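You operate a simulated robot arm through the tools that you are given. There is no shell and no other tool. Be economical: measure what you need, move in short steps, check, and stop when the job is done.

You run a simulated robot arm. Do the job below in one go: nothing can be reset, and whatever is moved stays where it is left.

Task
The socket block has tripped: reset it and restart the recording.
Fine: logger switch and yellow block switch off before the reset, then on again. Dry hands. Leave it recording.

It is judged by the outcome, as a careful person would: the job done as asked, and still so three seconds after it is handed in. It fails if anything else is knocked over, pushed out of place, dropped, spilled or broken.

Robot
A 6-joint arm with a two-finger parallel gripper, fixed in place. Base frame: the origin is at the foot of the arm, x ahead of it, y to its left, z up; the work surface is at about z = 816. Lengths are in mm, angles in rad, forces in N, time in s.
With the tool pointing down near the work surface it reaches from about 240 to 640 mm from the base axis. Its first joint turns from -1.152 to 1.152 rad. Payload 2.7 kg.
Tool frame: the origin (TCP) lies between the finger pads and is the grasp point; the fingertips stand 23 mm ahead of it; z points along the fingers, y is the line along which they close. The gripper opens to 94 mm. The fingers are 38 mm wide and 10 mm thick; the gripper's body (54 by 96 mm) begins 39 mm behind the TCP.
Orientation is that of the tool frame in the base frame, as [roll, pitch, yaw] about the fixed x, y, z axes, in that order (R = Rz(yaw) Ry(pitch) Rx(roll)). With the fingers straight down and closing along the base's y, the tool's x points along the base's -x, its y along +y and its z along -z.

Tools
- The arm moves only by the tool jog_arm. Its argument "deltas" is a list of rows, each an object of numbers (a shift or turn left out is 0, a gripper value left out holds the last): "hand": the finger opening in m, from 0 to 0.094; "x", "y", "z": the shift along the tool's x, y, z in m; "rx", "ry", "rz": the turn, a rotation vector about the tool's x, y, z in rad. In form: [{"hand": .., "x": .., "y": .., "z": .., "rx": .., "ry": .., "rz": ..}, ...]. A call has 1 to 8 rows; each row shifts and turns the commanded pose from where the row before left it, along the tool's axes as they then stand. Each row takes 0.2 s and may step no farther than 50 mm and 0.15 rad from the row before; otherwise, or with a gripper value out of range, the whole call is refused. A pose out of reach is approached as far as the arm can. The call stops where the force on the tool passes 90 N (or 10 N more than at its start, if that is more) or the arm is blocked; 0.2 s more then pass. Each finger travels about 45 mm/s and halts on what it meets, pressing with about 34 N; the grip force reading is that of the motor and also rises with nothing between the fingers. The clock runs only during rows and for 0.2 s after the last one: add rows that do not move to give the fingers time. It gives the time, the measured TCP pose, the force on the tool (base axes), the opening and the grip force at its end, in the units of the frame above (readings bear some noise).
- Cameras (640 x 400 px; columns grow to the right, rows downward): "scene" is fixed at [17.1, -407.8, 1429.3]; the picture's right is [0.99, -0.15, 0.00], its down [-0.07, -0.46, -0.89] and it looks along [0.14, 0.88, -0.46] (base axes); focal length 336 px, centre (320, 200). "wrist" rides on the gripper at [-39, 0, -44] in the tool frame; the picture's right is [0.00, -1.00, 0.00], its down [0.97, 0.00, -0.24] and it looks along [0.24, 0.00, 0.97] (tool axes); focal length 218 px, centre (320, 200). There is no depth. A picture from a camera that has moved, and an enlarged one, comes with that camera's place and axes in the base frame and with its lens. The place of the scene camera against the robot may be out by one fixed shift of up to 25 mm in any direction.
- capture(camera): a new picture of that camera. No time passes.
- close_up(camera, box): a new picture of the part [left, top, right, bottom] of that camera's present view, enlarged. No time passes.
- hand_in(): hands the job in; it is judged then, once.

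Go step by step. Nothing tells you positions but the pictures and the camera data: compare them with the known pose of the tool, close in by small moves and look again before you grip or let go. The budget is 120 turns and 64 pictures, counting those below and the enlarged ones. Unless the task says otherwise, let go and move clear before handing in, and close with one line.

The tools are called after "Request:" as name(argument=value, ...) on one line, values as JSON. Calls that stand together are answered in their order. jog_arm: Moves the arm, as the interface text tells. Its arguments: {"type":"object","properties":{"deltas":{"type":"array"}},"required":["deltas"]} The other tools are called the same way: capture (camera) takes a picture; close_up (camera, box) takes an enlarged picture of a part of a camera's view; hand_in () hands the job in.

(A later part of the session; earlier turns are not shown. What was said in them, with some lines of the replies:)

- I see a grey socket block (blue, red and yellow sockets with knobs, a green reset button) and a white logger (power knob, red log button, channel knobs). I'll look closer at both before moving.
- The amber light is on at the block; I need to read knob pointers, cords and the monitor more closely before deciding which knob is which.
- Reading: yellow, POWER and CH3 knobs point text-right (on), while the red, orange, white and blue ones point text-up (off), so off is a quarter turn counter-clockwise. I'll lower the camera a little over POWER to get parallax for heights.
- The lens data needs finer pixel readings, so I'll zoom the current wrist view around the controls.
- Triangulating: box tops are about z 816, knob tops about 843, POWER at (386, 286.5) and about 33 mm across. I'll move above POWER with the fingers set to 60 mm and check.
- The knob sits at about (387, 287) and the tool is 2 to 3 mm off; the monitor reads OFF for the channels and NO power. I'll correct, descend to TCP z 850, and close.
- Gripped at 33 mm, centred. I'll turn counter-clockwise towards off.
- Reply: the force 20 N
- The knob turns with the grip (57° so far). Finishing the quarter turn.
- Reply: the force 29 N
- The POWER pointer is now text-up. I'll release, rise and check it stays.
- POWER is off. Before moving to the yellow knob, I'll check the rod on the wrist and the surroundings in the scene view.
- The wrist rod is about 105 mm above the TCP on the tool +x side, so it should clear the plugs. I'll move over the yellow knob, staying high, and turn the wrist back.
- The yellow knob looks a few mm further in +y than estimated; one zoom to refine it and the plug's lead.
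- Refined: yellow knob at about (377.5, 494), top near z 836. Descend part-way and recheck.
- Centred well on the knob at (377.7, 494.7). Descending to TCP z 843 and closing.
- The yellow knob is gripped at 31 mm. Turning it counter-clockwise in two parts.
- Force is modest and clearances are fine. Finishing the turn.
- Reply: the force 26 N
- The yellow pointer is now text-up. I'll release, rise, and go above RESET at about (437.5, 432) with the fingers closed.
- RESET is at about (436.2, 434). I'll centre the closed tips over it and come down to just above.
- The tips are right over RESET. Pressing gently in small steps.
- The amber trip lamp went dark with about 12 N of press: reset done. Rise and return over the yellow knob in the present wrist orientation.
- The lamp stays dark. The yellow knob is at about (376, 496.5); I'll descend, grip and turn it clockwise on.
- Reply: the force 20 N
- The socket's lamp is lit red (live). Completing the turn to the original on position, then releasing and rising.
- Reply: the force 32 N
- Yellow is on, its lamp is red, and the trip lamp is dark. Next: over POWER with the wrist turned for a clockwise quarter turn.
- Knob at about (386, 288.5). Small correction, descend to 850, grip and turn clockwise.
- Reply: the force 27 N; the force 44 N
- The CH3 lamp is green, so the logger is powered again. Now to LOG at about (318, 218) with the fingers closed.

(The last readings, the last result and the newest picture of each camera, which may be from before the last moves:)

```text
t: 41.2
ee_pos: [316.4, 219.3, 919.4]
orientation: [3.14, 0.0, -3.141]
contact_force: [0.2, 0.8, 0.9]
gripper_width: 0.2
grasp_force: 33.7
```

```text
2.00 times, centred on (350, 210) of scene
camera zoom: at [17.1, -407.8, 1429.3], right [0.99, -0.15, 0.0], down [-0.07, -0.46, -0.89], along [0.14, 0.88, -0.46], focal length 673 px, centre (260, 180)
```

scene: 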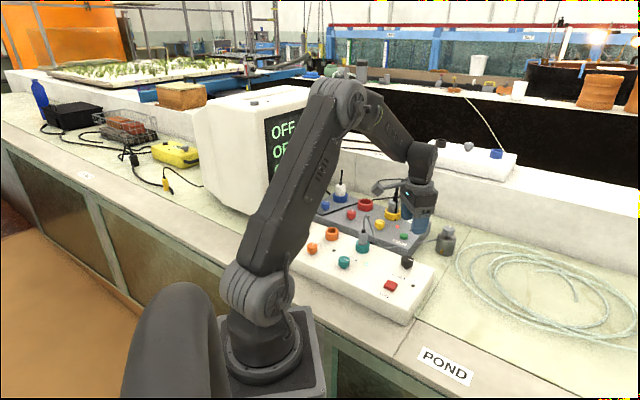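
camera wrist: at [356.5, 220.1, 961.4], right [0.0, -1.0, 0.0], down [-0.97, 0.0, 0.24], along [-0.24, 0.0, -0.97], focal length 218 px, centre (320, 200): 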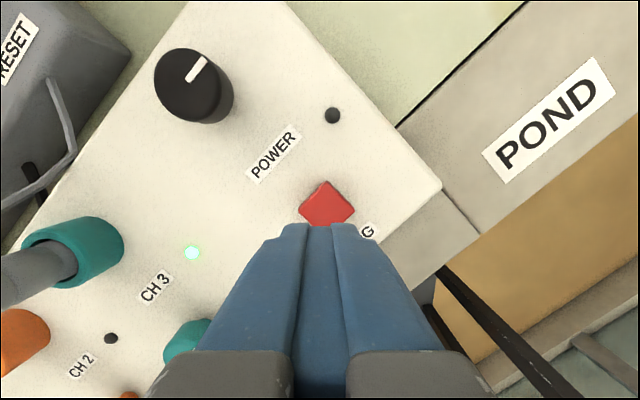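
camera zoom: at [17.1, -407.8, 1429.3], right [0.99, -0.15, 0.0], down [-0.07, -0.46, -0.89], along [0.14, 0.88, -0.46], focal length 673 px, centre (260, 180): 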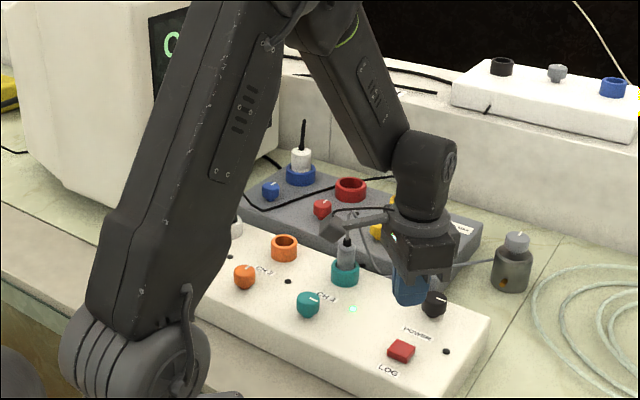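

LOG centre is about (320, 216). Correct and descend to just above it.

Request:
jog_arm(deltas=[{"x": -0.0035, "y": -0.0035, "z": 0.033}, {"z": 0.03}, {}])

Request:
jog_arm(deltas=[{"z": 0.004}, {"z": 0.003}, {"z": 0.003}, {}])

Request:
capture(camera="wrist")

```text
t: 42.0
ee_pos: [320.5, 215.5, 855.7]
orientation: [3.141, 0.001, -3.141]
contact_force: [-0.7, 0.1, 0.5]
gripper_width: 0.0
grasp_force: 34.2
```

```text
t: 43.0
ee_pos: [320.5, 215.9, 846.7]
orientation: [3.14, -0.003, -3.139]
contact_force: [0.0, -1.1, 1.3]
gripper_width: 0.2
grasp_force: 34.0
```

```text
17 pictures are left
camera wrist: at [359.7, 217.1, 888.9], right [0.0, -1.0, 0.0], down [-0.97, 0.0, 0.24], along [-0.24, 0.0, -0.97], focal length 218 px, centre (320, 200)
```

wrist: 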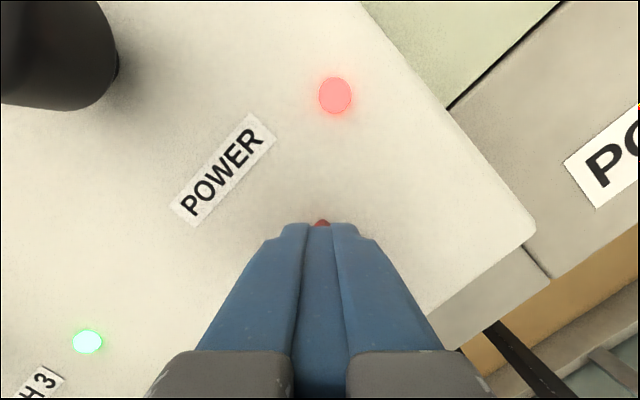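

The LOG lamp lit red on a light press. Lift straight up and check the lamp and monitor.

Request:
jog_arm(deltas=[{"z": -0.04}, {"z": -0.04}, {"z": -0.04}, {"z": -0.04}, {}, {}])

Request:
capture(camera="wrist")

Request:
capture(camera="scene")

```text
t: 44.4
ee_pos: [321.2, 216.2, 1006.9]
orientation: [3.139, 0.0, -3.141]
contact_force: [-0.5, 0.6, -0.8]
gripper_width: 0.0
grasp_force: 33.8
```

```text
16 pictures are left
camera wrist: at [360.5, 216.6, 1049.8], right [0.0, -1.0, 0.0], down [-0.97, 0.0, 0.24], along [-0.24, 0.0, -0.97], focal length 218 px, centre (320, 200)
```

wrist: 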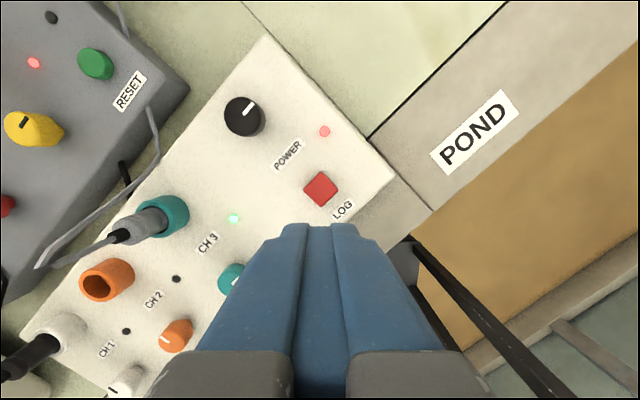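

```text
15 pictures are left
```

scene: 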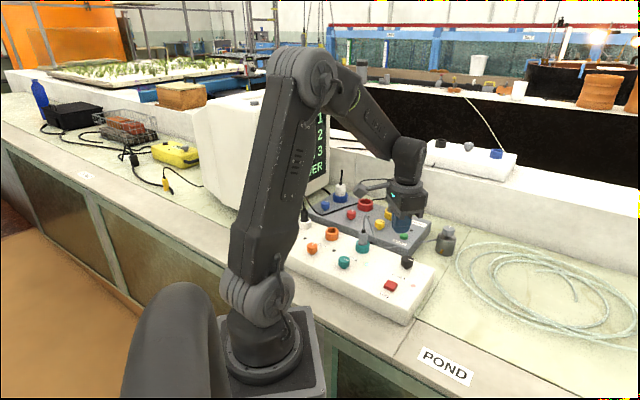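

Lamps for LOG, CH3 and the socket are lit. I'll move the arm aside to see the monitor and confirm the state holds.

Request:
jog_arm(deltas=[{"hand": 0.06, "x": -0.011, "y": 0.045, "z": -0.015}, {"x": -0.011, "y": 0.045, "z": -0.015}, {"x": -0.011, "y": 0.045, "z": -0.015}, {"x": -0.011, "y": 0.045, "z": -0.015}, {"x": -0.011, "y": 0.045, "z": -0.015}, {"y": 0.045}, {}, {}])

Request:
close_up(camera="scene", box=[200, 80, 460, 300])

Request:
capture(camera="wrist")

```text
t: 46.2
ee_pos: [372.1, 482.9, 1082.5]
orientation: [3.14, -0.002, -3.139]
contact_force: [0.4, 0.4, 0.5]
gripper_width: 59.8
grasp_force: 0.2
out of reach, approached as far as the arm can: row 6
```

```text
1.82 times, centred on (330, 190) of scene
camera zoom: at [17.1, -407.8, 1429.3], right [0.99, -0.15, 0.0], down [-0.07, -0.46, -0.89], along [0.14, 0.88, -0.46], focal length 612 px, centre (302, 218)
```

zoom: 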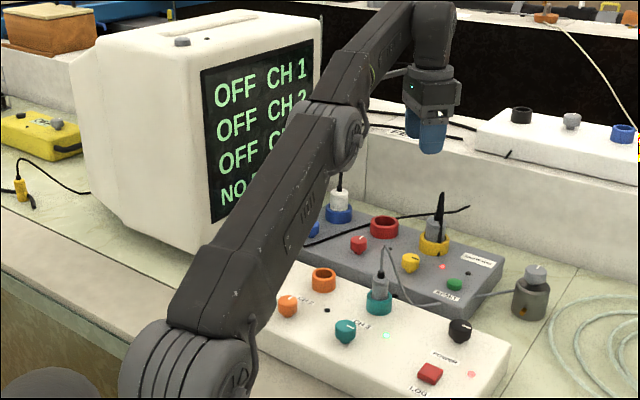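

```text
13 pictures are left
camera wrist: at [411.6, 483.7, 1123.9], right [0.0, -1.0, 0.0], down [-0.97, 0.0, 0.24], along [-0.24, 0.0, -0.97], focal length 218 px, centre (320, 200)
```

wrist: 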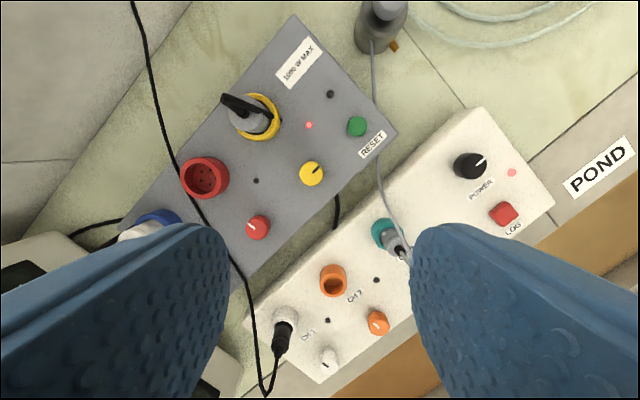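

The monitor still seems to show OFF lines; I'll let a little time pass and zoom in on it, with the arm moved a bit more to reveal the whole screen.

Request:
jog_arm(deltas=[{"x": -0.04}, {"x": -0.04}, {}, {}, {}, {}, {}, {}])

Request:
close_up(camera="scene", box=[230, 80, 380, 230])

```text
t: 48.0
ee_pos: [412.1, 456.3, 1070.1]
orientation: [3.14, 0.002, -3.14]
contact_force: [0.4, -0.1, 0.2]
gripper_width: 60.2
grasp_force: 0.1
out of reach, approached as far as the arm can: row 1, 2
```

```text
2.67 times, centred on (305, 155) of scene
camera zoom: at [17.1, -407.8, 1429.3], right [0.99, -0.15, 0.0], down [-0.07, -0.46, -0.89], along [0.14, 0.88, -0.46], focal length 897 px, centre (360, 320)
```

zoom: 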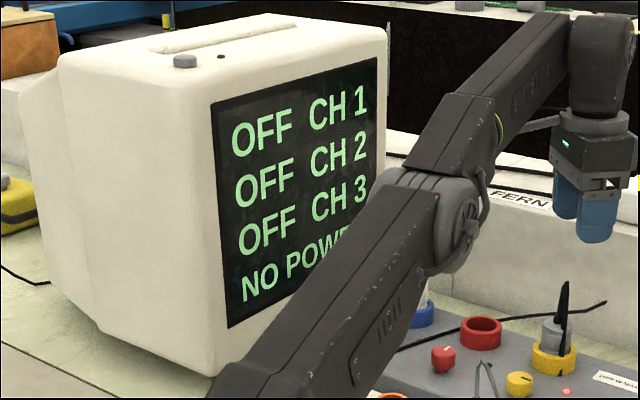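

The monitor hasn't changed, though the logger's own lamps are lit. I'll wait a few seconds and look again at lamps and screen.

Request:
jog_arm(deltas=[{}, {}, {}, {}, {}, {}, {}, {}])

Request:
jog_arm(deltas=[{}, {}, {}, {}, {}, {}, {}, {}])

Request:
capture(camera="scene")

Request:
close_up(camera="scene", box=[290, 170, 470, 320])

Request:
capture(camera="wrist")

```text
t: 49.8
ee_pos: [411.1, 455.7, 1071.1]
orientation: [3.14, 0.0, -3.14]
contact_force: [-0.1, -0.8, 0.4]
gripper_width: 59.9
grasp_force: 0.1
```

```text
t: 51.6
ee_pos: [411.3, 455.2, 1070.2]
orientation: [3.141, 0.001, -3.139]
contact_force: [-1.0, 0.9, 0.5]
gripper_width: 59.6
grasp_force: 0.1
```

```text
11 pictures are left
```

scene: 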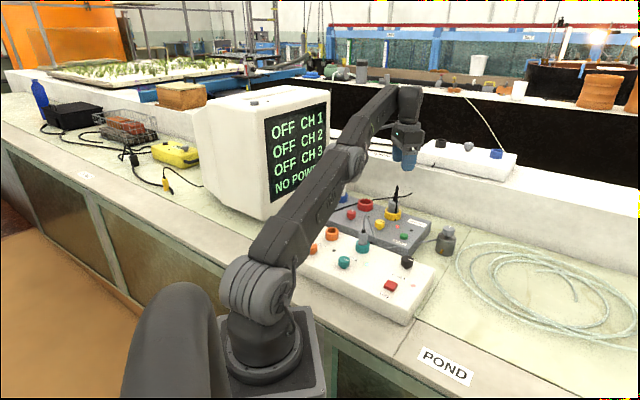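

```text
2.67 times, centred on (380, 245) of scene
camera zoom: at [17.1, -407.8, 1429.3], right [0.99, -0.15, 0.0], down [-0.07, -0.46, -0.89], along [0.14, 0.88, -0.46], focal length 897 px, centre (160, 80)
```

zoom: 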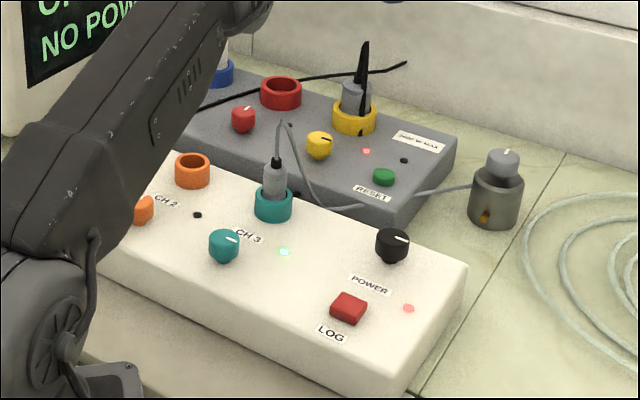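

```text
9 pictures are left
camera wrist: at [451.7, 456.3, 1113.0], right [0.0, -1.0, 0.0], down [-0.97, 0.0, 0.24], along [-0.24, 0.0, -0.97], focal length 218 px, centre (320, 200)
```

wrist: 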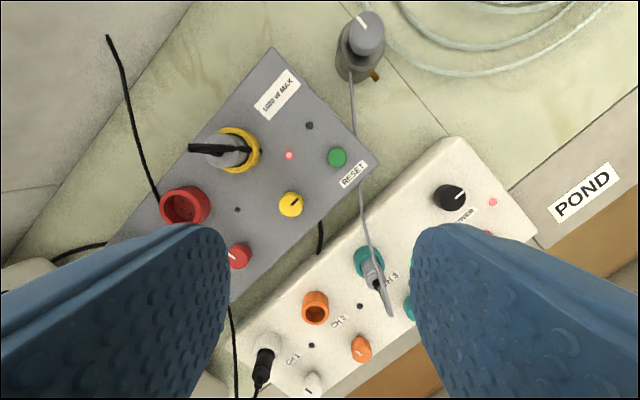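

The state has been stable for about 8 s: trip lamp dark, yellow and POWER on, and the socket, CH3 and LOG lamps lit. Nothing was displaced and the arm is clear, so I'm handing in.

Request:
hand_in()

```text
The job is handed in.
```

The socket block is reset, the yellow switch and logger are back on, and the LOG lamp shows it recording; the wall monitor still read "OFF CH 1–3 / NO POWER" at hand-in, and I couldn't tell why.
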